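You operate a simulated robot arm through the tools that you are given. There is no shell and no other tool.

You run a simulated robot arm. Do the job below in one go: nothing can be reset, and whatever is moved stays where it is left.

Task
Put things in order on the corner bench. At the end: the folded blue cloth is on the brown carton (marked "M8"); the clear tub from the corner bench stands where the folded blue cloth stood; the grey steel block from the corner bench stands where the clear tub stood; the folded grey cloth stands where the grey steel block stood; whatever was shut is shut again. Leave all else as you found it, and nothing knocked over.

Only the result counts: the job must be done as asked and must still hold three seconds after the hand-in. Knocking over, shifting, dropping, spilling or breaking anything else fails it. Flat cloth is picked up by pressing the open fingertips on it (5 to 10 N) and closing them slowly along it; thin cloth reads only 2 to 8 mm in the jaws.

Robot
A 7-joint arm with a two-finger parallel gripper, fixed in place. Base frame: the origin is at the foot of the arm, x ahead of it, y to its left, z up; the work surface is at about z = 0. Units: cm, rad, N and s.
With the tool pointing down near the work surface it reaches from about 22 to 58 cm from the base axis. Its first joint turns from -1.152 to 1.152 rad. Payload 2.5 kg.
The tool frame sits at the grasp point between the pads (the TCP): z along the fingers, y along the line on which they close. The tips reach 2.3 cm beyond it. Largest opening 9.4 cm; finger width 3.8, thickness 1; the body of the gripper, 5.4 by 9.6 cm, starts 3.9 cm behind the TCP.
Orientation is told as [roll, pitch, yaw] about the base's x, y, z axes, in that order, counted from this pose: with the fingers straight down and closing along the base's y, the tool's x points along the base's -x, its y along +y and its z along -z.

Tools
- The arm moves only by the tool play_rows. Its argument "deltas" is a list of rows, each a list of 7 numbers: the finger opening in cm, from 0 to 9.4, then the shift along the tool's x, y, z in cm, then the turn, a rotation vector about the tool's x, y, z in rad. In form: [[claw, tx, ty, tz, ax, ay, az], ...]. A call has 1 to 20 rows; each row shifts and turns the commanded pose from where the row before left it, along the tool's axes as they then stand. Each row takes 0.2 s and may step no farther than 5 cm and 0.15 rad from the row before; otherwise, or with a gripper value out of range, the whole call is refused. Where a pose cannot be reached the arm comes as near as it can. A force on the tool above 40 N (or 10 N above the force at the start of the call, whichever is more), or a blocked arm, ends the call early, and 0.2 s more pass. Each finger travels about 10.8 cm/s and halts on what it meets, pressing with about 35 N; the grip force reading is that of the motor and also rises with nothing between the fingers. The clock runs only during rows and for 0.2 s after the last one: add rows that do not move to give the fingers time. It gives the time, the measured TCP pose, the force on the tool (base axes), the opening and the grip force at its end, in the units of the frame above (readings bear some noise), with the torque about the TCP (base axes, N m) and any sound that the robot's microphone picked up.
- Cameras (640 x 400 px; columns grow to the right, rows downward): "scene" is fixed at [8.93, -39.87, 54.75]; the picture's right is [0.94, -0.35, 0.00], its down [-0.23, -0.61, -0.76] and it looks along [0.26, 0.71, -0.65] (base axes); focal length 254 px, centre (320, 200). "wrist" rides on the gripper at [8.6, 1.6, -7.4] in the tool frame; the picture's right is [-0.18, 0.98, 0.00], its down [-0.58, -0.11, -0.81] and it looks along [-0.79, -0.15, 0.59] (tool axes); focal length 243 px, centre (320, 200). There is no depth. A picture from a camera that has moved, and an enlarged one, comes with that camera's place and axes in the base frame and with its lens. The place of the scene camera against the robot may be out by one fixed shift of up to 2.5 cm in any direction.
- camera(camera): a new picture of that camera. The clock stands still meanwhile.
- close_up(camera, box): a new picture of the part [left, top, right, bottom] of that camera's present view, enlarged. The clock stands still meanwhile.
- finish_job(): hands the job in; it is judged then, once.

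Places have to be worked out from the pictures, the camera data and where the tool is seen. Open the gripper and draw the arm clear of the work before you hand the job in, unless the task says otherwise.

The tools are called after "Request:" by a JSON object that holds its "op" and its "data". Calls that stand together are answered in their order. play_rows: Moves the arm, as the interface text tells. Its arguments: {"type":"object","properties":{"deltas":{"type":"array","items":{"type":"array","items":{"type":"number"}}}},"required":["deltas"]} The other tools are called the same way: camera (camera) takes a picture; close_up (camera, box) takes an enlarged picture of a part of a camera's view; finish_job () hands the job in.

At the start:

```text
t: 0.0
eef_pos: [22.78, 23.15, 34.45]
orientation: [-0.001, 0.0, 0.0]
force: [0.7, 0.1, -0.6]
ft_torque: [0.01, 0.05, -0.04]
opening: 9.38
gripper_force: 0.0
```

scene: 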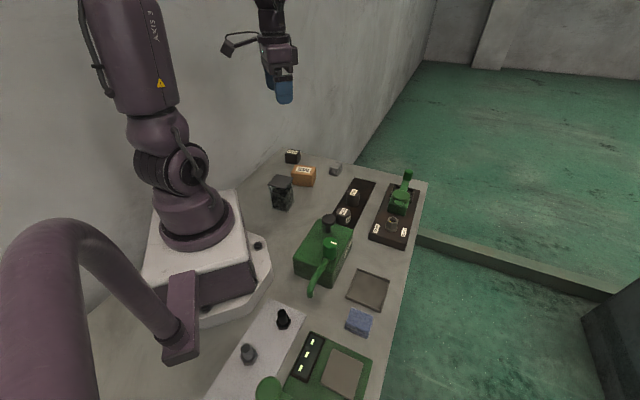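
wrist: 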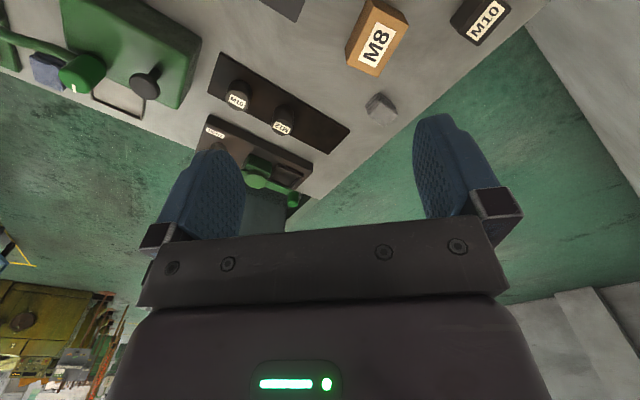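

I'll begin by looking at the bench more closely through the fixed camera, in enlarged parts.

Request:
{"op": "close_up", "data": {"camera": "scene", "box": [240, 130, 440, 255]}}

Request:
{"op": "close_up", "data": {"camera": "scene", "box": [200, 260, 424, 400]}}

Request:
{"op": "close_up", "data": {"camera": "wrist", "box": [0, 0, 320, 200]}}

Request:
{"op": "close_up", "data": {"camera": "wrist", "box": [200, 0, 520, 200]}}

```text
3.20 times, centred on (340, 192) of scene
camera zoom: at [8.93, -39.87, 54.75], right [0.94, -0.35, 0.0], down [-0.23, -0.61, -0.76], along [0.26, 0.71, -0.65], focal length 814 px, centre (256, 224)
```

zoom: 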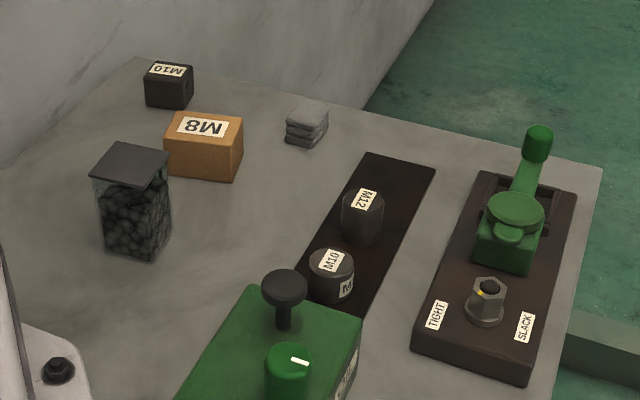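

```text
2.86 times, centred on (312, 330) of scene
camera zoom: at [8.93, -39.87, 54.75], right [0.94, -0.35, 0.0], down [-0.23, -0.61, -0.76], along [0.26, 0.71, -0.65], focal length 727 px, centre (343, -171)
```

zoom: 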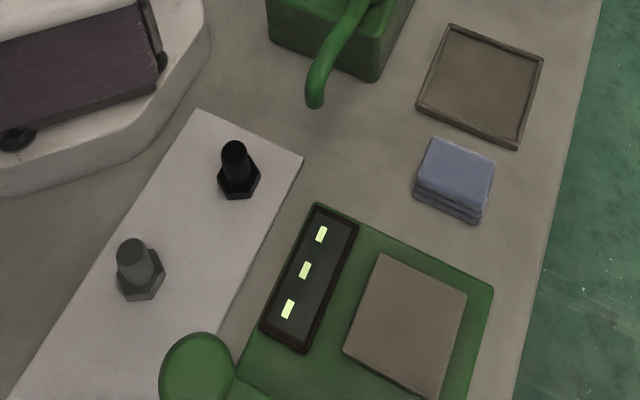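

```text
2.00 times, centred on (160, 100) of wrist
camera zoom: at [14.21, 24.77, 41.97], right [0.18, 0.98, 0.0], down [0.58, -0.11, 0.81], along [0.79, -0.15, -0.59], focal length 485 px, centre (640, 400)
```

zoom: 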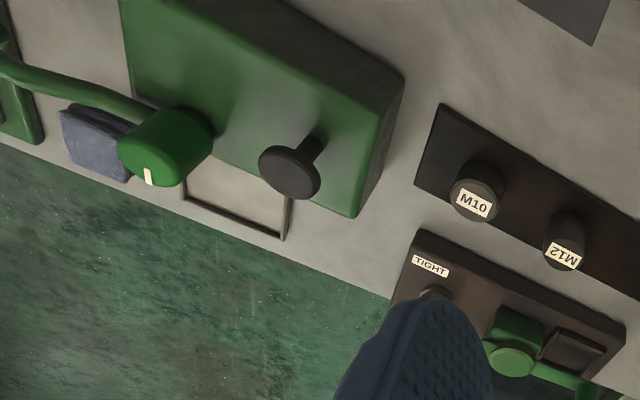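

```text
2.00 times, centred on (360, 100) of wrist
camera zoom: at [14.21, 24.77, 41.97], right [0.18, 0.98, 0.0], down [0.58, -0.11, 0.81], along [0.79, -0.15, -0.59], focal length 485 px, centre (240, 400)
```

zoom: 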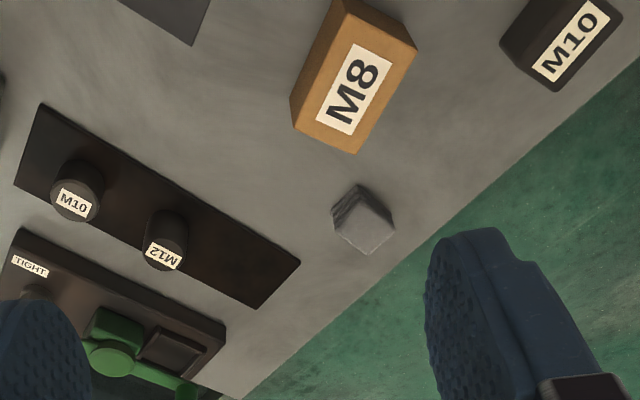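

The clear tub, the cartons and both cloths are visible, but I don't yet see the grey steel block. I'll enlarge the clamp, the green machine and the tray.

Request:
{"op": "close_up", "data": {"camera": "scene", "box": [360, 160, 440, 210]}}

Request:
{"op": "close_up", "data": {"camera": "scene", "box": [365, 200, 429, 250]}}

Request:
{"op": "close_up", "data": {"camera": "scene", "box": [280, 200, 400, 310]}}

Request:
{"op": "close_up", "data": {"camera": "scene", "box": [255, 140, 350, 215]}}

Request:
{"op": "close_up", "data": {"camera": "scene", "box": [200, 300, 400, 400]}}

```text
8.00 times, centred on (400, 185) of scene
camera zoom: at [8.93, -39.87, 54.75], right [0.94, -0.35, 0.0], down [-0.23, -0.61, -0.76], along [0.26, 0.71, -0.65], focal length 2035 px, centre (-320, 320)
```

zoom: 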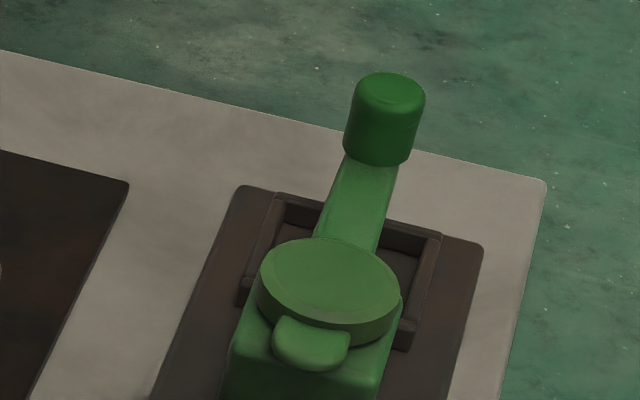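

```text
8.00 times, centred on (397, 225) of scene
camera zoom: at [8.93, -39.87, 54.75], right [0.94, -0.35, 0.0], down [-0.23, -0.61, -0.76], along [0.26, 0.71, -0.65], focal length 2035 px, centre (-296, 0)
```

zoom: 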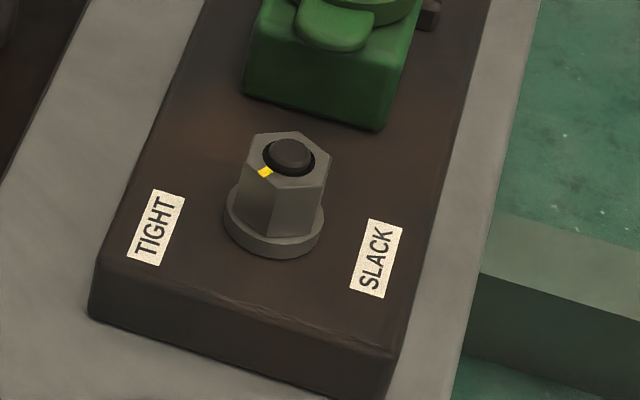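

```text
3.64 times, centred on (340, 255) of scene
camera zoom: at [8.93, -39.87, 54.75], right [0.94, -0.35, 0.0], down [-0.23, -0.61, -0.76], along [0.26, 0.71, -0.65], focal length 925 px, centre (247, 0)
```

zoom: 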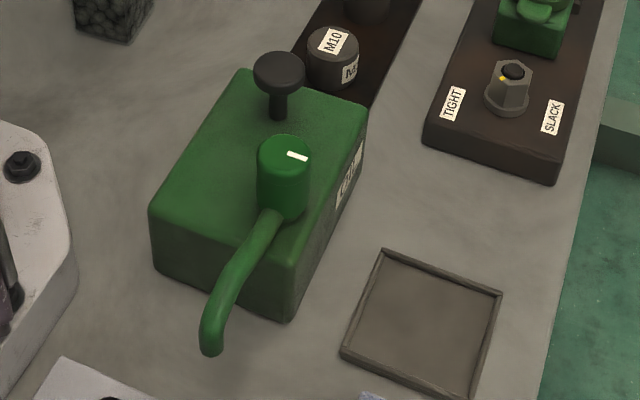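

```text
5.33 times, centred on (302, 178) of scene
camera zoom: at [8.93, -39.87, 54.75], right [0.94, -0.35, 0.0], down [-0.23, -0.61, -0.76], along [0.26, 0.71, -0.65], focal length 1356 px, centre (413, 320)
```

zoom: 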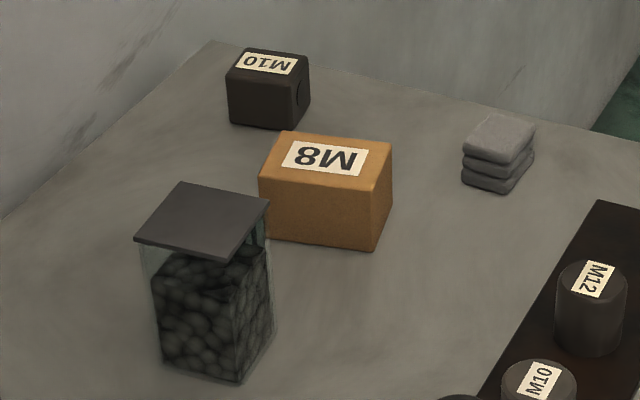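

```text
3.20 times, centred on (300, 350) of scene
camera zoom: at [8.93, -39.87, 54.75], right [0.94, -0.35, 0.0], down [-0.23, -0.61, -0.76], along [0.26, 0.71, -0.65], focal length 814 px, centre (384, -280)
```

zoom: 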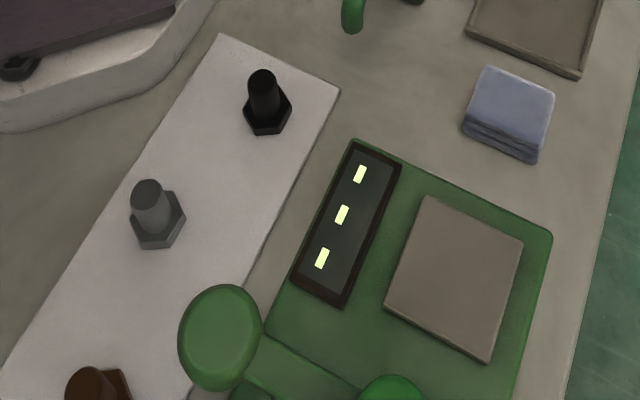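

No block in plain sight so far; the scene camera doesn't show the bench below y ≈ -30. I'll move the hand high over the middle and look with the wrist camera.

Request:
{"op": "play_rows", "data": {"deltas": [[9.4, -3, -2, 0, 0, 0, 0], [9.4, -3, -4, 0, 0, 0, 0], [9.4, -1, -4, 0, 0, 0, 0], [9.4, 0, -4, 0, 0, 0, 0], [9.4, 0, -4, 0, 0, 0, 0], [9.4, 0, -4, 0, 0, 0, 0], [9.4, 0, -2, 0, 0, 0, 0], [9.4, 0, 0, 0, 0, 0, 0]]}}

Request:
{"op": "camera", "data": {"camera": "wrist"}}

Request:
{"op": "camera", "data": {"camera": "scene"}}

```text
t: 1.8
eef_pos: [29.35, -0.89, 34.37]
orientation: [0.0, -0.001, 0.0]
force: [0.1, -0.1, -0.4]
ft_torque: [0.01, 0.01, -0.04]
opening: 9.42
gripper_force: 0.0
```

```text
taken
camera wrist: at [20.88, 0.82, 41.85], right [0.18, 0.98, 0.0], down [0.58, -0.11, 0.81], along [0.79, -0.15, -0.59], focal length 243 px, centre (320, 200)
```

wrist: 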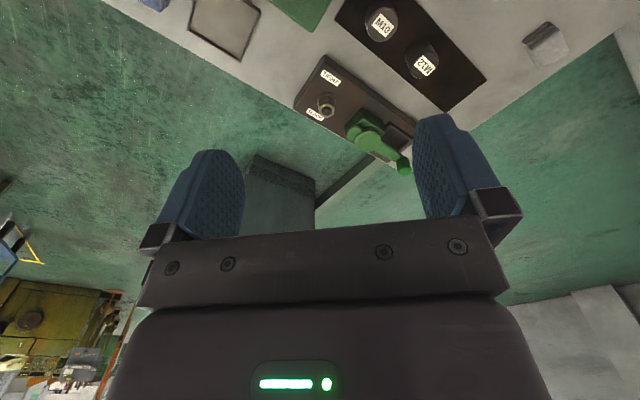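

```text
taken
```

scene: 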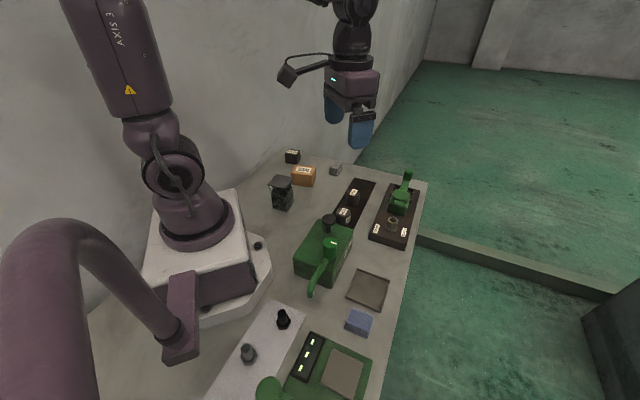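

The camera looks ahead of the hand, so I'll turn the hand about its axis by about -90° so that it looks toward -y, over the part of the bench the scene camera misses.

Request:
{"op": "play_rows", "data": {"deltas": [[9.4, 0, 0, 0, 0, 0, 0.14], [9.4, 0, 0, 0, 0, 0, 0.14], [9.4, 0, 0, 0, 0, 0, 0.14], [9.4, 0, 0, 0, 0, 0, 0.14], [9.4, 0, 0, 0, 0, 0, 0.14], [9.4, 0, 0, 0, 0, 0, 0.14], [9.4, 0, 0, 0, 0, 0, 0.14], [9.4, 0, 0, 0, 0, 0, 0.14], [9.4, 0, 0, 0, 0, 0, 0.14], [9.4, 0, 0, 0, 0, 0, 0.14], [9.4, 0, 0, 0, 0, 0, 0.14], [9.4, 0, 0, 0, 0, 0, 0]]}}

Request:
{"op": "camera", "data": {"camera": "wrist"}}

```text
t: 4.4
eef_pos: [29.59, -0.92, 34.51]
orientation: [0.0, 0.0, -1.541]
force: [-0.5, -0.5, 0.2]
ft_torque: [0.02, 0.02, -0.01]
opening: 9.4
gripper_force: 0.1
```

```text
taken
camera wrist: at [31.19, 7.84, 42.0], right [0.99, -0.16, 0.0], down [-0.09, -0.58, 0.81], along [-0.13, -0.8, -0.59], focal length 243 px, centre (320, 200)
```

wrist: 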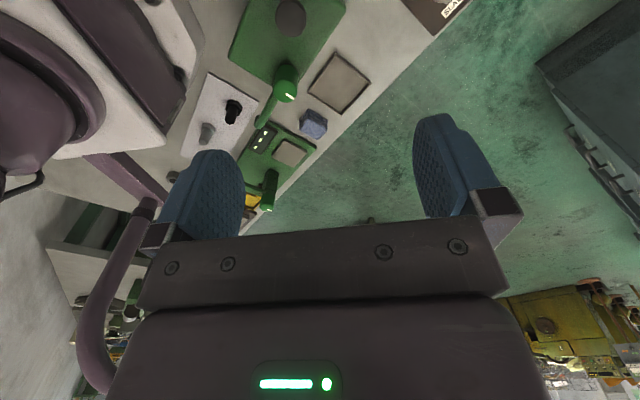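

Past the scale there is something yellow/green partly behind the finger. I'll enlarge there.

Request:
{"op": "close_up", "data": {"camera": "wrist", "box": [160, 60, 360, 240]}}

Request:
{"op": "close_up", "data": {"camera": "wrist", "box": [40, 130, 240, 260]}}

Request:
{"op": "close_up", "data": {"camera": "wrist", "box": [180, 0, 440, 160]}}

```text
2.22 times, centred on (260, 150) of wrist
camera zoom: at [31.19, 7.84, 42.0], right [0.99, -0.16, 0.0], down [-0.09, -0.58, 0.81], along [-0.13, -0.8, -0.59], focal length 539 px, centre (453, 311)
```

zoom: 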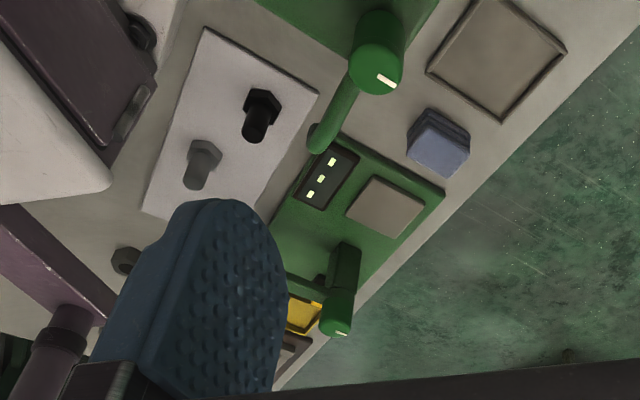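

```text
3.08 times, centred on (140, 195) of wrist
camera zoom: at [31.19, 7.84, 42.0], right [0.99, -0.16, 0.0], down [-0.09, -0.58, 0.81], along [-0.13, -0.8, -0.59], focal length 746 px, centre (874, 215)
```

zoom: 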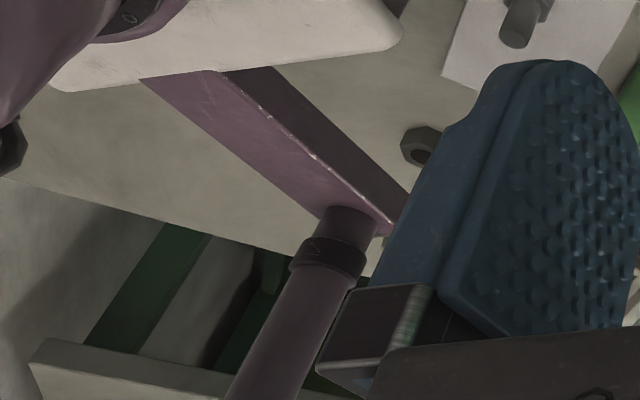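

```text
2.46 times, centred on (310, 80) of wrist
camera zoom: at [31.19, 7.84, 42.0], right [0.99, -0.16, 0.0], down [-0.09, -0.58, 0.81], along [-0.13, -0.8, -0.59], focal length 597 px, centre (345, 495)
```

zoom: 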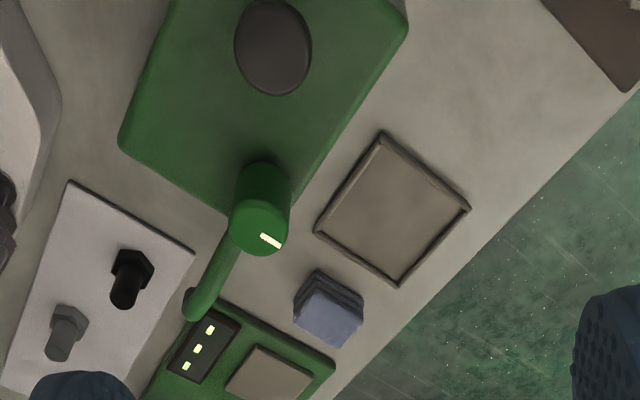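

The rest of the bench lies farther toward -y. I'll carry the hand at the same height about 16 cm that way and look again.

Request:
{"op": "play_rows", "data": {"deltas": [[9.4, -4, 0, 0, 0, 0, 0], [9.4, -4, 0, 0, 0, 0, 0], [9.4, -4, 0, 0, 0, 0, 0], [9.4, -4, 0, 0, 0, 0, 0], [9.4, 0, 0, 0, 0, 0, 0]]}}

Request:
{"op": "camera", "data": {"camera": "wrist"}}

Request:
{"op": "close_up", "data": {"camera": "wrist", "box": [100, 0, 400, 188]}}

```text
t: 5.6
eef_pos: [30.24, -16.98, 34.45]
orientation: [-0.001, 0.0, -1.54]
force: [0.7, -1.3, -0.2]
ft_torque: [0.03, 0.01, 0.0]
opening: 9.41
gripper_force: 0.0
```

```text
taken
camera wrist: at [31.77, -8.24, 41.98], right [0.99, -0.15, 0.0], down [-0.09, -0.58, 0.81], along [-0.12, -0.8, -0.59], focal length 243 px, centre (320, 200)
```

wrist: 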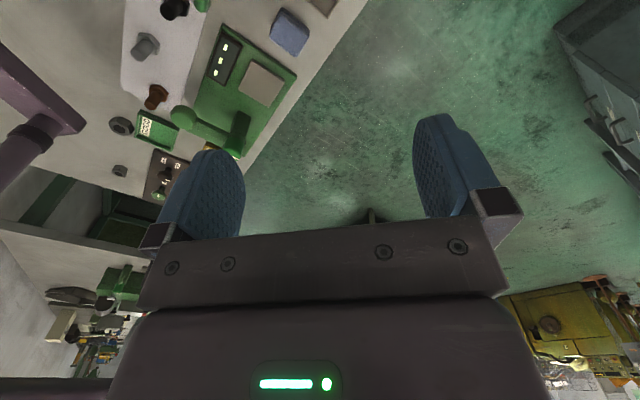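

```text
2.13 times, centred on (250, 94) of wrist
camera zoom: at [31.77, -8.24, 41.98], right [0.99, -0.15, 0.0], down [-0.09, -0.58, 0.81], along [-0.12, -0.8, -0.59], focal length 516 px, centre (469, 426)
```

zoom: 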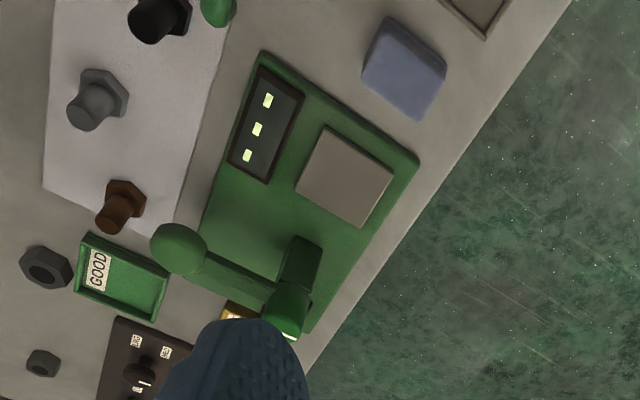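

More things appear beyond the scale (a "GOOD" tray, nuts, a switch box, something yellow), partly hidden by the finger. I'll shift the hand toward -x so they show up between the fingers.

Request:
{"op": "play_rows", "data": {"deltas": [[9.4, -2, -4, 0, 0, 0, 0], [9.4, -2, -4, 0, 0, 0, 0], [9.4, -2, -2, 0, 0, 0, 0], [9.4, 0, 0, 0, 0, 0, 0]]}}

Request:
{"op": "camera", "data": {"camera": "wrist"}}

Request:
{"op": "close_up", "data": {"camera": "wrist", "box": [160, 20, 440, 220]}}

```text
t: 6.6
eef_pos: [20.49, -23.14, 34.58]
orientation: [-0.001, -0.001, -1.541]
force: [0.6, 0.9, 0.0]
ft_torque: [-0.05, -0.06, 0.04]
opening: 9.41
gripper_force: 0.0
```

```text
taken
camera wrist: at [21.88, -14.41, 42.07], right [0.99, -0.15, 0.0], down [-0.09, -0.58, 0.81], along [-0.12, -0.8, -0.59], focal length 243 px, centre (320, 200)
```

wrist: 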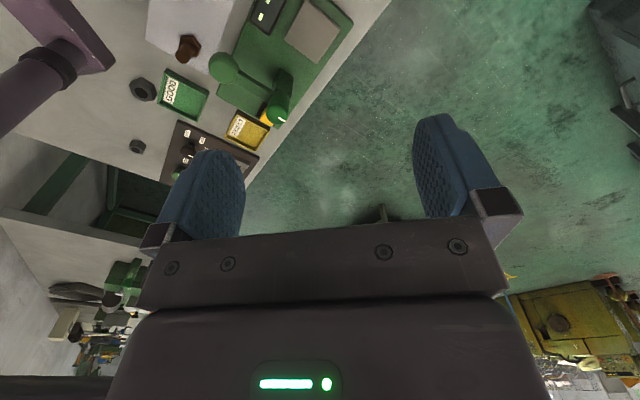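

```text
2.00 times, centred on (300, 120) of wrist
camera zoom: at [21.88, -14.41, 42.07], right [0.99, -0.15, 0.0], down [-0.09, -0.58, 0.81], along [-0.12, -0.8, -0.59], focal length 485 px, centre (360, 360)
```

zoom: 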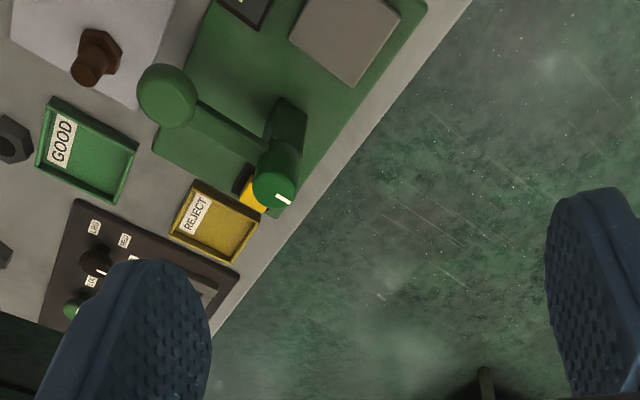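

Still no steel block, but the switch panel at the end is half hidden. I'll go a little farther and look at it.

Request:
{"op": "play_rows", "data": {"deltas": [[9.4, -4, 0, 0, 0, 0, 0], [9.4, -4, 0, 0, 0, 0, 0], [9.4, 0, -2, 0, 0, 0, 0.12], [9.4, 0, 0, 0, 0, 0, 0.14], [9.4, 0, 0, 0, 0, 0, 0.14], [9.4, 0, 0, 0, 0, 0, 0]]}}

Request:
{"op": "camera", "data": {"camera": "wrist"}}

Request:
{"op": "close_up", "data": {"camera": "wrist", "box": [160, 0, 440, 200]}}

```text
t: 8.0
eef_pos: [18.73, -31.25, 34.49]
orientation: [0.001, -0.001, -1.94]
force: [0.4, 0.8, -0.4]
ft_torque: [0.01, 0.02, 0.0]
opening: 9.39
gripper_force: 0.0
```

```text
taken
camera wrist: at [23.47, -23.74, 42.02], right [0.85, -0.53, 0.0], down [-0.31, -0.5, 0.81], along [-0.43, -0.69, -0.59], focal length 243 px, centre (320, 200)
```

wrist: 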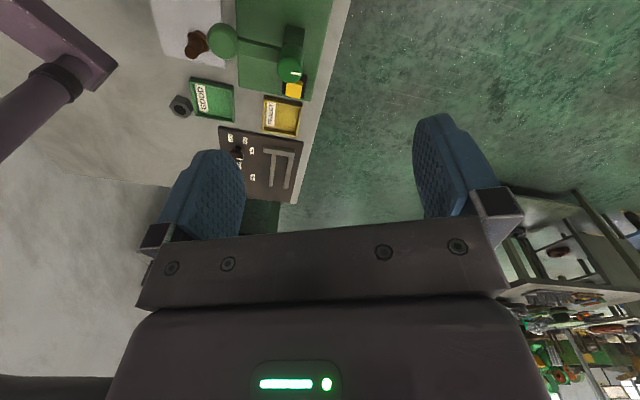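

```text
2.00 times, centred on (300, 100) of wrist
camera zoom: at [23.47, -23.74, 42.02], right [0.85, -0.53, 0.0], down [-0.31, -0.5, 0.81], along [-0.43, -0.69, -0.59], focal length 485 px, centre (360, 400)
```

zoom: 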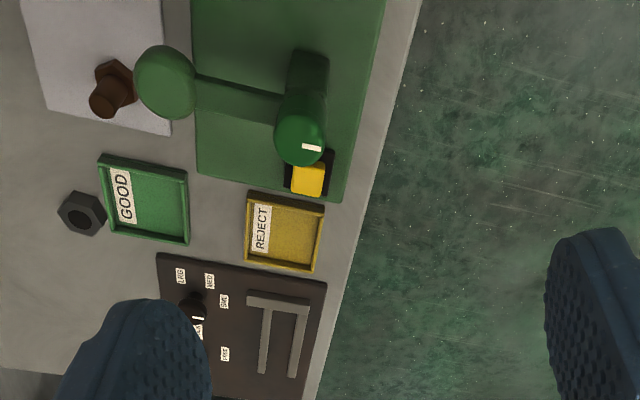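

No block at this end either. I'll go back over the middle and look at the far (+y) half of the bench from above, camera still facing -y, to see the back sides of the green machine and the clamp.

Request:
{"op": "play_rows", "data": {"deltas": [[9.4, 0, 2, 0, 0, 0, -0.14], [9.4, 0, 2, 0, 0, 0, -0.14], [9.4, 0, 4, 0, 0, 0, -0.12], [9.4, 3, 4, 0, 0, 0, 0], [9.4, 4, 2, 0, 0, 0, 0], [9.4, 4.5, 0, 0, 0, 0, 0], [9.4, 4.5, 0, 0, 0, 0, 0], [9.4, 4.5, 0, 0, 0, 0, 0], [9.4, 4.5, 0, 0, 0, 0, 0], [9.4, 4.5, 0, 0, 0, 0, 0], [9.4, 4.5, 0, 0, 0, 0, 0], [9.4, 4.5, 0, 0, 0, 0, 0], [9.4, 4.5, 0, 0, 0, 0, 0], [9.4, 4.5, 0, 0, 0, 0, 0], [9.4, 0, 0, 0, 0, 0, 0]]}}

Request:
{"op": "camera", "data": {"camera": "wrist"}}

Request:
{"op": "close_up", "data": {"camera": "wrist", "box": [160, 0, 440, 200]}}

```text
t: 11.2
eef_pos: [30.84, 15.02, 34.55]
orientation: [0.0, 0.0, -1.539]
force: [-0.2, -0.3, -0.8]
ft_torque: [0.02, 0.02, 0.0]
opening: 9.41
gripper_force: 0.1
```

```text
taken
camera wrist: at [32.38, 23.73, 42.09], right [0.99, -0.15, 0.0], down [-0.09, -0.58, 0.81], along [-0.12, -0.8, -0.59], focal length 243 px, centre (320, 200)
```

wrist: 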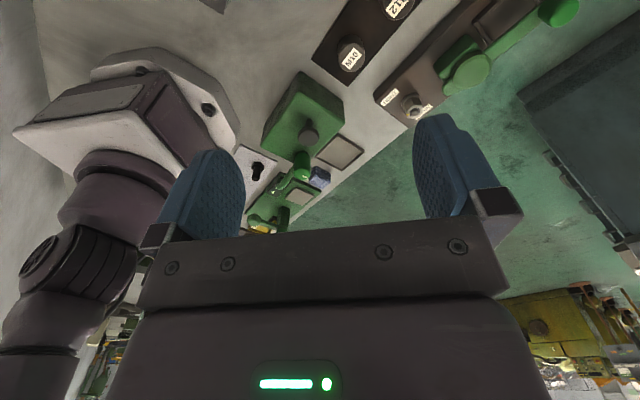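

```text
2.00 times, centred on (300, 100) of wrist
camera zoom: at [32.38, 23.73, 42.09], right [0.99, -0.15, 0.0], down [-0.09, -0.58, 0.81], along [-0.12, -0.8, -0.59], focal length 485 px, centre (360, 400)
```

zoom: 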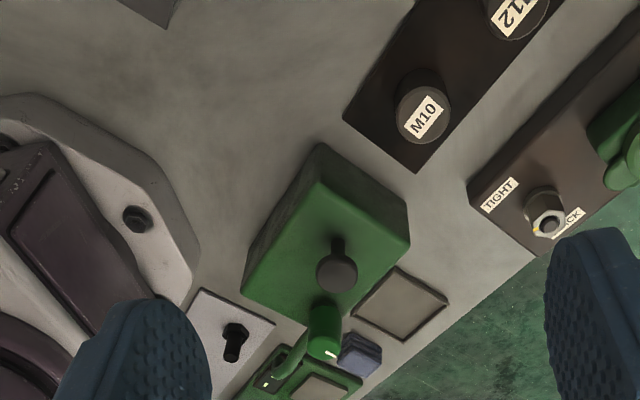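

Nothing stands free behind the machine. Let me enlarge the clamp and the dark slab with the canisters, and the tub lid, from this viewpoint.

Request:
{"op": "close_up", "data": {"camera": "wrist", "box": [370, 0, 590, 137]}}

Request:
{"op": "close_up", "data": {"camera": "wrist", "box": [300, 0, 420, 75]}}

Request:
{"op": "close_up", "data": {"camera": "wrist", "box": [240, 60, 370, 240]}}

```text
2.91 times, centred on (480, 68) of wrist
camera zoom: at [32.38, 23.73, 42.09], right [0.99, -0.15, 0.0], down [-0.09, -0.58, 0.81], along [-0.12, -0.8, -0.59], focal length 706 px, centre (-146, 582)
```

zoom: 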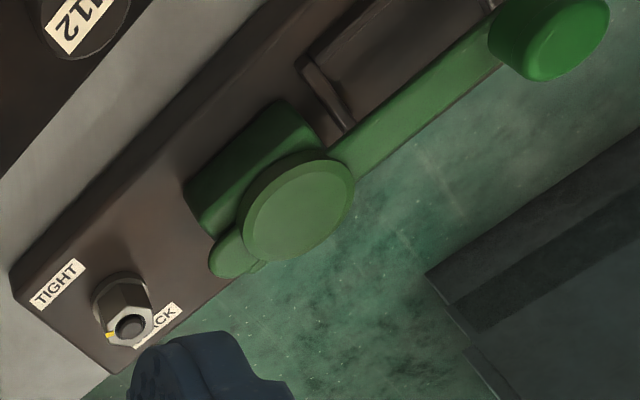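

```text
5.33 times, centred on (360, 38) of wrist
camera zoom: at [32.38, 23.73, 42.09], right [0.99, -0.15, 0.0], down [-0.09, -0.58, 0.81], along [-0.12, -0.8, -0.59], focal length 1294 px, centre (107, 1067)
```

zoom: 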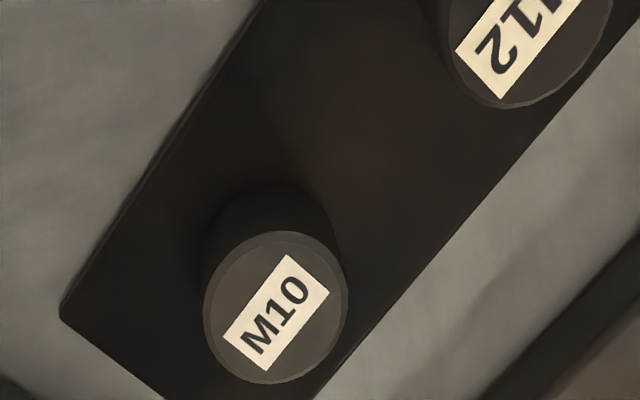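

```text
2.22 times, centred on (305, 150) of wrist
camera zoom: at [32.38, 23.73, 42.09], right [0.99, -0.15, 0.0], down [-0.09, -0.58, 0.81], along [-0.12, -0.8, -0.59], focal length 539 px, centre (353, 311)
```

zoom: 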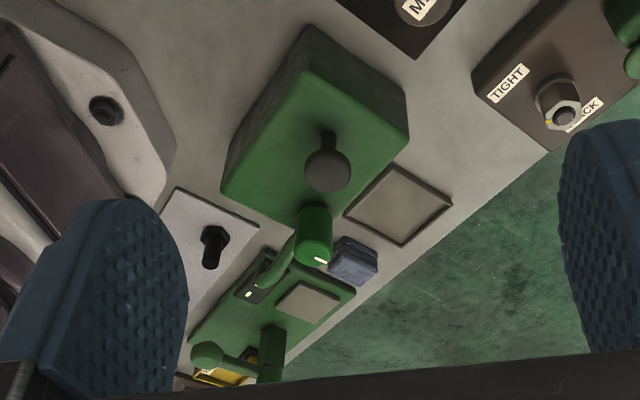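

The block isn't visible here; it could be hidden behind the tub or carton as seen by the scene camera. I'll turn the hand the other way round so that the wrist camera faces +y.

Request:
{"op": "play_rows", "data": {"deltas": [[9.4, 0, 0, 0, 0, 0, -0.15], [9.4, 0, 0, 0, 0, 0, -0.15], [9.4, 0, 0, 0, 0, 0, -0.15], [9.4, 0, 0, 0, 0, 0, -0.15], [9.4, 0, 0, 0, 0, 0, -0.15], [9.4, 0, 0, 0, 0, 0, -0.15], [9.4, 0, 0, 0, 0, 0, -0.15], [9.4, 0, 0, 0, 0, 0, -0.15], [9.4, 0, 0, 0, 0, 0, -0.15], [9.4, 0, 0, 0, 0, 0, -0.15], [9.4, 0, 0, 0, 0, 0, -0.15], [9.4, 0, 0, 0, 0, 0, -0.15], [9.4, 0, 0, 0, 0, 0, -0.15], [9.4, 0, 0, 0, 0, 0, -0.15], [9.4, 0, 0, 0, 0, 0, -0.15], [9.4, 0, 0, 0, 0, 0, -0.15], [9.4, 0, 0, 0, 0, 0, -0.15], [9.4, 0, 0, 0, 0, 0, -0.15], [9.4, 0, 0, 0, 0, 0, -0.15], [9.4, 0, 0, 0, 0, 0, 0]]}}

Request:
{"op": "camera", "data": {"camera": "wrist"}}

Request:
{"op": "close_up", "data": {"camera": "wrist", "box": [200, 0, 480, 200]}}

```text
t: 15.4
eef_pos: [31.04, 15.0, 34.48]
orientation: [0.0, 0.0, 1.311]
force: [0.0, 0.7, 0.6]
ft_torque: [-0.01, 0.02, -0.02]
opening: 9.41
gripper_force: 0.0
```

```text
taken
camera wrist: at [27.34, 6.97, 41.94], right [-0.9, 0.43, 0.0], down [0.25, 0.53, 0.81], along [0.35, 0.73, -0.59], focal length 243 px, centre (320, 200)
```

wrist: 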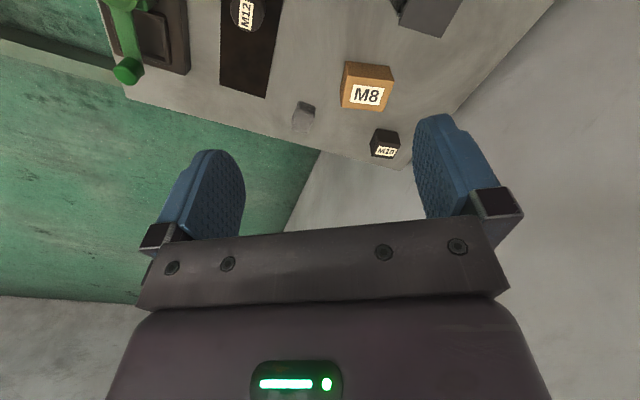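

```text
2.00 times, centred on (340, 100) of wrist
camera zoom: at [27.34, 6.97, 41.94], right [-0.9, 0.43, 0.0], down [0.25, 0.53, 0.81], along [0.35, 0.73, -0.59], focal length 485 px, centre (280, 400)
```

zoom: 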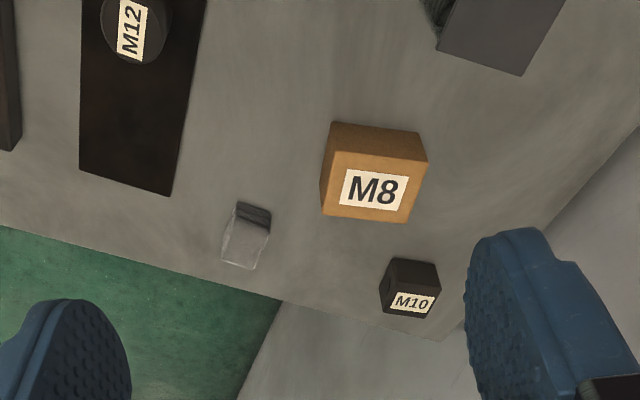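

Behind the tub there's nothing either. I'll enlarge the clamp's pocket in this view.

Request:
{"op": "close_up", "data": {"camera": "wrist", "box": [70, 0, 280, 120]}}

Request:
{"op": "close_up", "data": {"camera": "scene", "box": [260, 165, 310, 220]}}

Request:
{"op": "close_up", "data": {"camera": "scene", "box": [325, 215, 375, 270]}}

```text
3.05 times, centred on (175, 60) of wrist
camera zoom: at [27.34, 6.97, 41.94], right [-0.9, 0.43, 0.0], down [0.25, 0.53, 0.81], along [0.35, 0.73, -0.59], focal length 739 px, centre (762, 627)
```

zoom: 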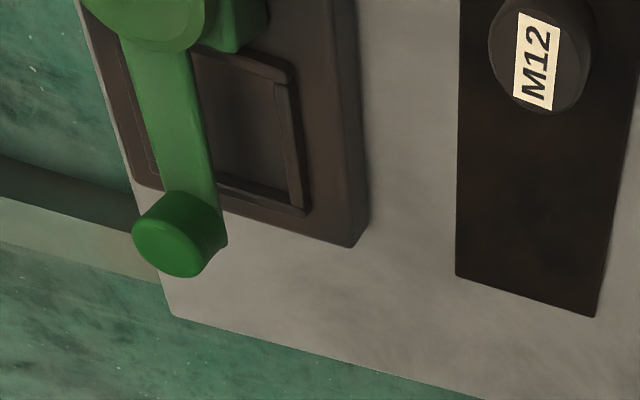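

```text
7.27 times, centred on (285, 192) of scene
camera zoom: at [8.93, -39.87, 54.75], right [0.94, -0.35, 0.0], down [-0.23, -0.61, -0.76], along [0.26, 0.71, -0.65], focal length 1850 px, centre (574, 254)
```

zoom: 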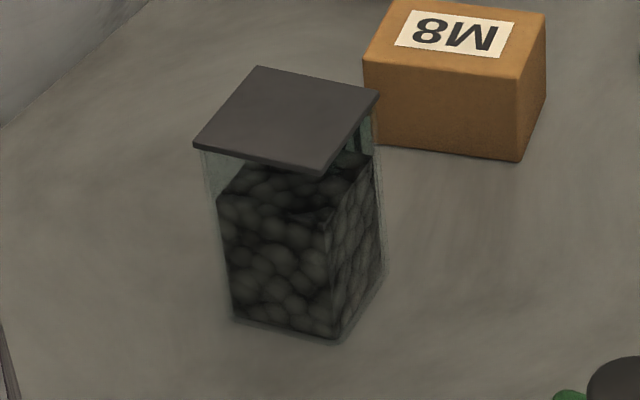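

```text
7.27 times, centred on (350, 242) of scene
camera zoom: at [8.93, -39.87, 54.75], right [0.94, -0.35, 0.0], down [-0.23, -0.61, -0.76], along [0.26, 0.71, -0.65], focal length 1850 px, centre (102, -109)
```

zoom: 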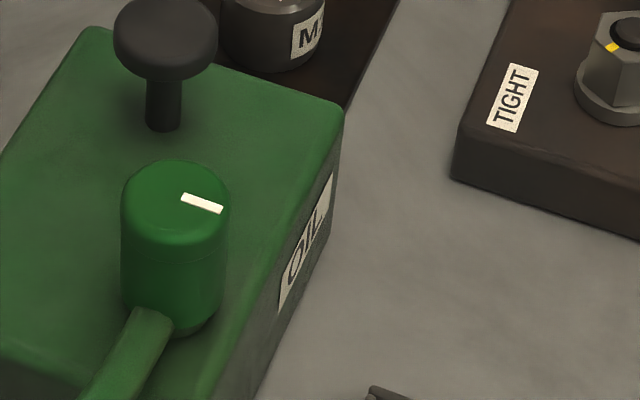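

The green box is an oil dispenser. The clamp's framed pocket under the lever deserves a closer look; I judge it at about (54, 9). I'll turn back to yaw 0 and move closer above it.

Request:
{"op": "play_rows", "data": {"deltas": [[9.4, 0, 0, 0, 0, 0, 0.146], [9.4, 0, 0, 0, 0, 0, 0.146], [9.4, 0, 0, 0, 0, 0, 0.146], [9.4, 0, 0, 0, 0, 0, 0.146], [9.4, 0, 0, 0, 0, 0, 0.146], [9.4, 0, 0, 0, 0, 0, 0.146], [9.4, 0, 0, 0, 0, 0, 0.146], [9.4, 0, 0, 0, 0, 0, 0.146], [9.4, 0, 0, 0, 0, 0, 0.146], [9.4, -3, -2, 2, 0, 0, 0], [9.4, -3, -2, 2, 0, 0, 0], [9.4, -3, -2, 2, 0, 0, 0], [9.4, -3, -1, 2, 0, 0, 0], [9.4, -1, 0, 1, 0, 0, 0], [9.4, 0, 0, 0, 0, 0, 0]]}}

Request:
{"op": "camera", "data": {"camera": "wrist"}}

Request:
{"op": "close_up", "data": {"camera": "wrist", "box": [180, 0, 460, 160]}}

```text
t: 18.6
eef_pos: [43.97, 7.94, 25.58]
orientation: [-0.002, 0.001, -0.006]
force: [0.2, -0.3, -0.5]
ft_torque: [0.0, 0.0, -0.01]
opening: 9.38
gripper_force: 0.1
```

```text
taken
camera wrist: at [35.55, 9.59, 33.0], right [0.19, 0.98, 0.0], down [0.58, -0.11, 0.81], along [0.79, -0.15, -0.59], focal length 243 px, centre (320, 200)
```

wrist: 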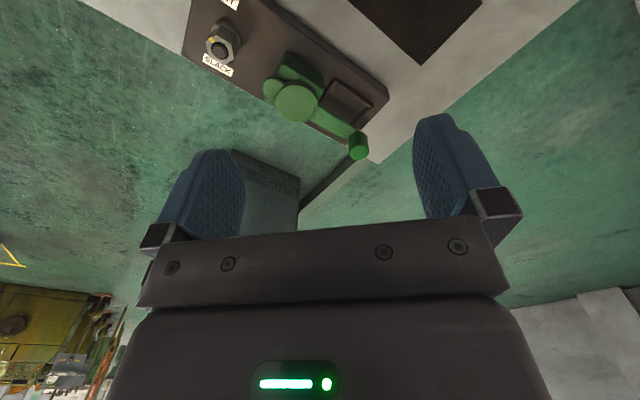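

```text
2.29 times, centred on (320, 80) of wrist
camera zoom: at [35.55, 9.59, 33.0], right [0.19, 0.98, 0.0], down [0.58, -0.11, 0.81], along [0.79, -0.15, -0.59], focal length 555 px, centre (320, 474)
```

zoom: 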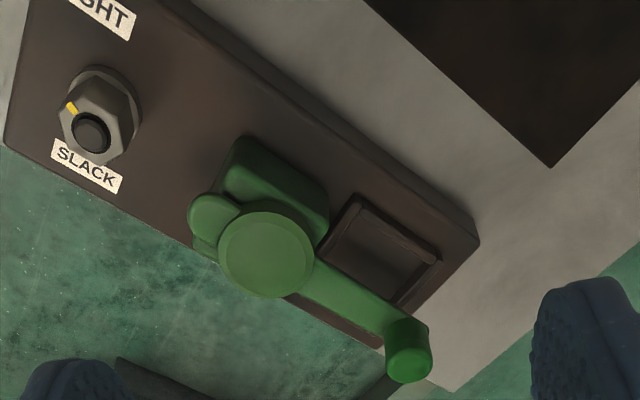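

The clamp's pocket is empty. Next I'll look closely at the tub and the two cartons from near by, at (22, 33).

Request:
{"op": "play_rows", "data": {"deltas": [[9.4, 0, 0, -4, 0, 0, 0], [9.4, 3.1, 3.5, 0, 0, 0, 0], [9.4, 3.1, 3.5, 0, 0, 0, 0], [9.4, 3.1, 3.5, 0, 0, 0, 0], [9.4, 3.1, 3.5, 0, 0, 0, 0], [9.4, 3.1, 3.5, 0, 0, 0, 0], [9.4, 3.1, 3.5, 0, 0, 0, 0], [9.4, 3.1, 3.5, 0, 0, 0, 0], [9.4, 0, 0, 4, 0, 0, 0], [9.4, 0, 0, 3, 0, 0, 0], [9.4, 0, 0, 0, 0, 0, 0]]}}

Request:
{"op": "camera", "data": {"camera": "wrist"}}

Request:
{"op": "close_up", "data": {"camera": "wrist", "box": [120, 0, 400, 160]}}

Request:
{"op": "close_up", "data": {"camera": "wrist", "box": [360, 0, 640, 160]}}

```text
t: 21.0
eef_pos: [22.45, 32.44, 22.55]
orientation: [0.001, 0.0, -0.005]
force: [0.6, -0.2, 0.2]
ft_torque: [0.01, 0.01, 0.03]
opening: 9.41
gripper_force: 0.1
```

```text
taken
camera wrist: at [13.87, 34.07, 29.92], right [0.19, 0.98, 0.0], down [0.58, -0.11, 0.81], along [0.79, -0.15, -0.59], focal length 243 px, centre (320, 200)
```

wrist: 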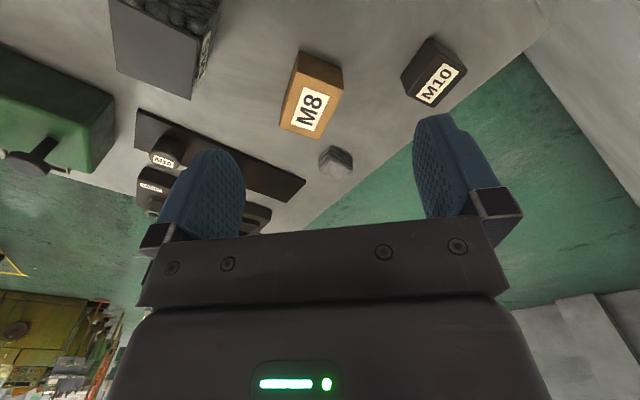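

```text
2.29 times, centred on (260, 80) of wrist
camera zoom: at [13.87, 34.07, 29.92], right [0.19, 0.98, 0.0], down [0.58, -0.11, 0.81], along [0.79, -0.15, -0.59], focal length 555 px, centre (457, 474)
```

zoom: 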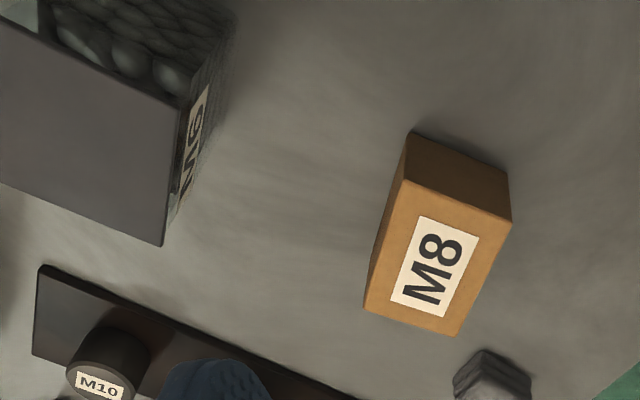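

```text
2.29 times, centred on (500, 80) of wrist
camera zoom: at [13.87, 34.07, 29.92], right [0.19, 0.98, 0.0], down [0.58, -0.11, 0.81], along [0.79, -0.15, -0.59], focal length 555 px, centre (-91, 474)
```

zoom: 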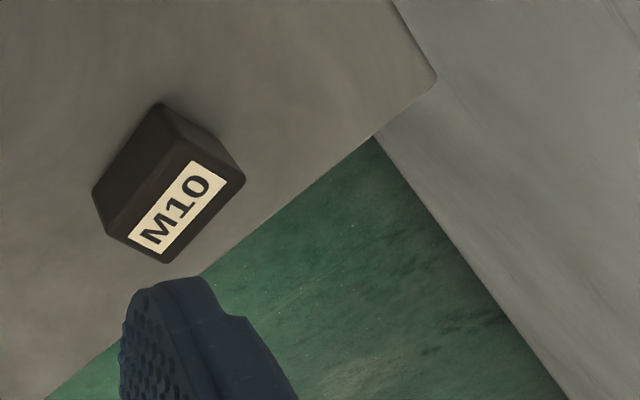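

The tub is marked "M6" on its +y side. The dark M10 thing at the corner has a round mark on its side, so I'll enlarge it, the slab's canisters, and the oil box as much as possible.

Request:
{"op": "close_up", "data": {"camera": "scene", "box": [278, 140, 310, 168]}}

Request:
{"op": "close_up", "data": {"camera": "wrist", "box": [395, 30, 475, 110]}}

Request:
{"op": "close_up", "data": {"camera": "wrist", "box": [100, 0, 230, 100]}}

Request:
{"op": "close_up", "data": {"camera": "wrist", "box": [0, 30, 200, 180]}}

Request:
{"op": "close_up", "data": {"camera": "scene", "box": [330, 175, 380, 225]}}

```text
14.29 times, centred on (294, 154) of scene
camera zoom: at [8.93, -39.87, 54.75], right [0.94, -0.35, 0.0], down [-0.23, -0.61, -0.76], along [0.26, 0.71, -0.65], focal length 3633 px, centre (691, 857)
```

zoom: 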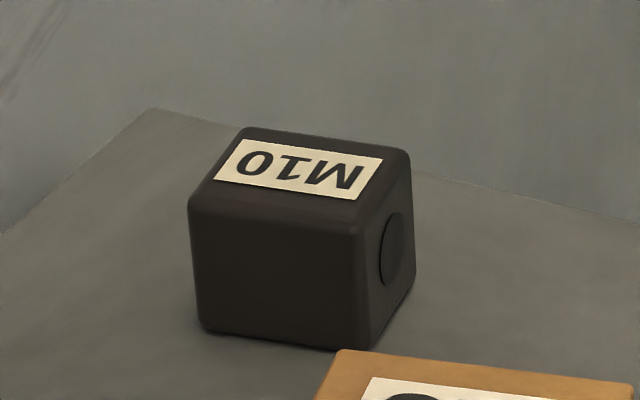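

```text
5.00 times, centred on (435, 70) of wrist
camera zoom: at [13.87, 34.07, 29.92], right [0.19, 0.98, 0.0], down [0.58, -0.11, 0.81], along [0.79, -0.15, -0.59], focal length 1213 px, centre (-255, 850)
```

zoom: 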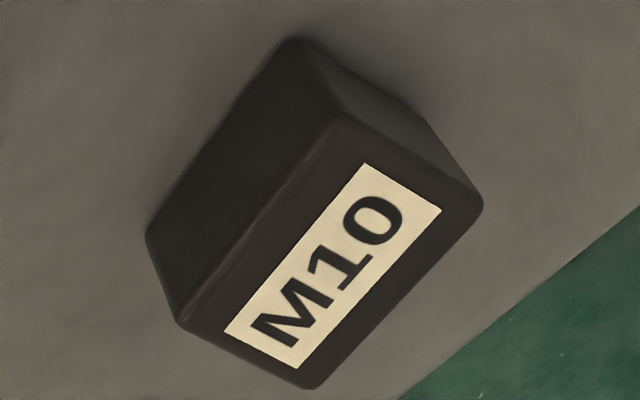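

```text
4.00 times, centred on (165, 50) of wrist
camera zoom: at [13.87, 34.07, 29.92], right [0.19, 0.98, 0.0], down [0.58, -0.11, 0.81], along [0.79, -0.15, -0.59], focal length 970 px, centre (940, 800)
```

zoom: 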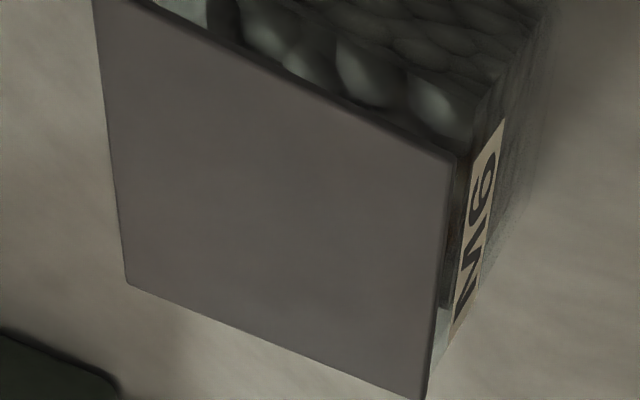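

```text
2.67 times, centred on (100, 105) of wrist
camera zoom: at [13.87, 34.07, 29.92], right [0.19, 0.98, 0.0], down [0.58, -0.11, 0.81], along [0.79, -0.15, -0.59], focal length 647 px, centre (907, 453)
```

zoom: 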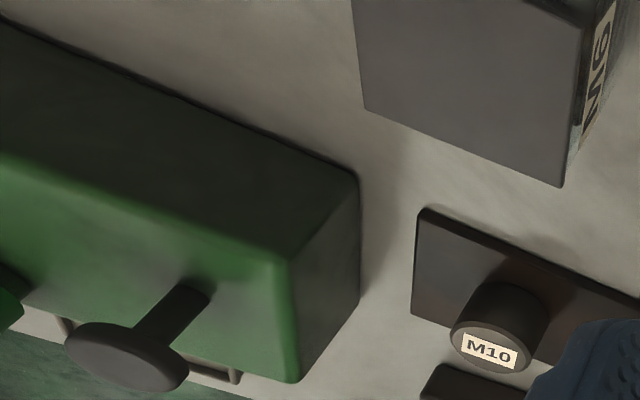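

```text
8.00 times, centred on (355, 200) of scene
camera zoom: at [8.93, -39.87, 54.75], right [0.94, -0.35, 0.0], down [-0.23, -0.61, -0.76], along [0.26, 0.71, -0.65], focal length 2035 px, centre (40, 200)
```

zoom: 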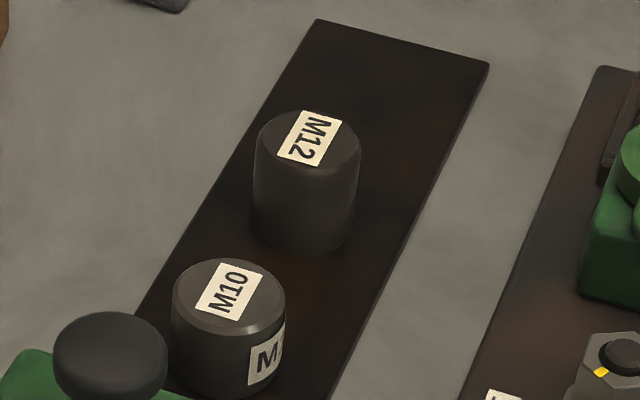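

The M10 thing is a dark box with a plug in its side, so it isn't the steel block. I want a better view into the clamp's framed pocket from its +y side, so I'll go to about (47, 17) with the camera facing -y.

Request:
{"op": "play_rows", "data": {"deltas": [[9.4, 0, 0, -4, 0, 0, 0], [9.4, -4, -2.5, 0, 0, 0, 0.14], [9.4, -4, -2.5, 0, 0, 0, 0.14], [9.4, 0, 0, 0, 0, 0, 0.14], [9.4, 0, 0, 0, 0, 0, 0.14], [9.4, 0, 0, 0, 0, 0, 0.14], [9.4, 0, 0, 0, 0, 0, 0.14], [9.4, 0, 0, 0, 0, 0, 0.14], [9.4, 0, 0, 0, 0, 0, 0.14], [9.4, 0, 0, 0, 0, 0, 0.14], [9.4, 0, 0, 0, 0, 0, 0.14], [9.4, 0, 0, 0, 0, 0, 0.14], [9.4, -2, 4, 0, 0, 0, 0], [9.4, -2, 4, 1, 0, 0, 0], [9.4, -2, 4, 1, 0, 0, 0], [9.4, -2, 4, 1, 0, 0, 0], [9.4, 0, 0, 0, 0, 0, 0]]}}

Request:
{"op": "camera", "data": {"camera": "wrist"}}

Request:
{"op": "close_up", "data": {"camera": "wrist", "box": [200, 0, 480, 160]}}

```text
t: 24.6
eef_pos: [46.44, 19.12, 23.12]
orientation: [0.0, 0.0, -1.545]
force: [0.2, 0.7, 0.2]
ft_torque: [0.02, -0.02, 0.02]
opening: 9.39
gripper_force: 0.0
```

```text
taken
camera wrist: at [48.02, 27.85, 30.65], right [0.99, -0.16, 0.0], down [-0.09, -0.58, 0.81], along [-0.13, -0.8, -0.59], focal length 243 px, centre (320, 200)
```

wrist: 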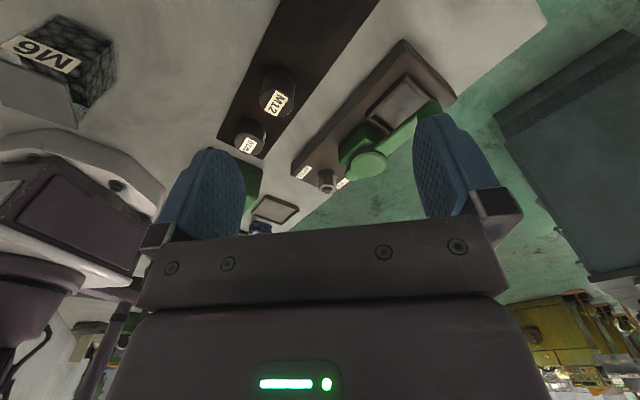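

```text
2.29 times, centred on (340, 80) of wrist
camera zoom: at [48.02, 27.85, 30.65], right [0.99, -0.16, 0.0], down [-0.09, -0.58, 0.81], along [-0.13, -0.8, -0.59], focal length 555 px, centre (274, 474)
```

zoom: 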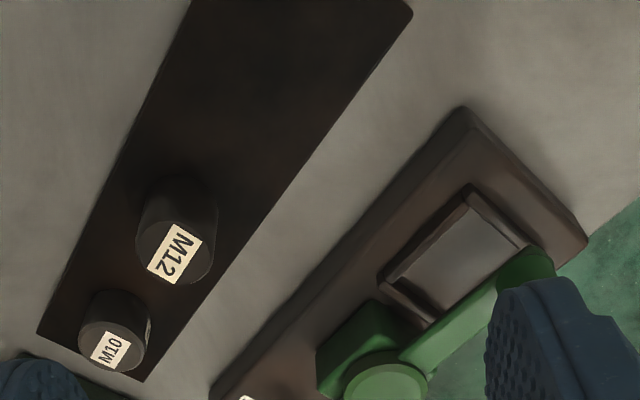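

The clamp nest holds nothing. I'll go low over the machine/tray area next, and look at the tray, the blue cloth and the scale with the camera still facing -y.

Request:
{"op": "play_rows", "data": {"deltas": [[9.4, 0, 0, -5, 0, 0, 0], [9.4, -3.8, -3, 0, 0, 0, 0], [9.4, -3.8, -3, 0, 0, 0, 0], [9.4, -3.8, -3, 0, 0, 0, 0], [9.4, -3.8, -3, 0, 0, 0, 0], [9.4, -3.8, -3, 0, 0, 0, 0], [9.4, -3.8, -1, 2, 0, 0, 0], [9.4, 0, 0, 3, 0, 0, 0], [9.4, 0, 0, 0, 0, 0, 0]]}}

Request:
{"op": "camera", "data": {"camera": "wrist"}}

Request:
{"op": "close_up", "data": {"camera": "wrist", "box": [160, 0, 440, 170]}}

```text
t: 26.6
eef_pos: [30.63, -3.97, 23.55]
orientation: [0.0, 0.001, -1.544]
force: [0.6, -0.3, -1.1]
ft_torque: [0.0, 0.01, -0.01]
opening: 9.41
gripper_force: 0.0
```

```text
taken
camera wrist: at [32.12, 4.76, 31.01], right [0.99, -0.16, 0.0], down [-0.09, -0.58, 0.81], along [-0.13, -0.8, -0.59], focal length 243 px, centre (320, 200)
```

wrist: 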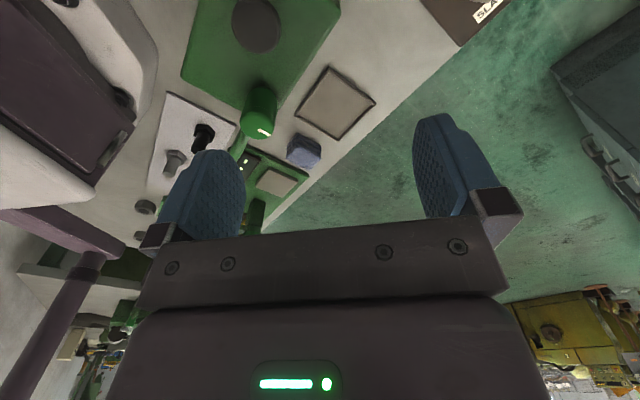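

```text
2.29 times, centred on (300, 85) of wrist
camera zoom: at [32.12, 4.76, 31.01], right [0.99, -0.16, 0.0], down [-0.09, -0.58, 0.81], along [-0.13, -0.8, -0.59], focal length 555 px, centre (366, 463)
```

zoom: 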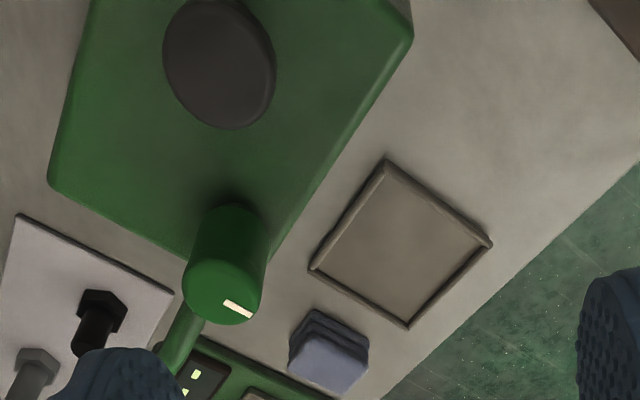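

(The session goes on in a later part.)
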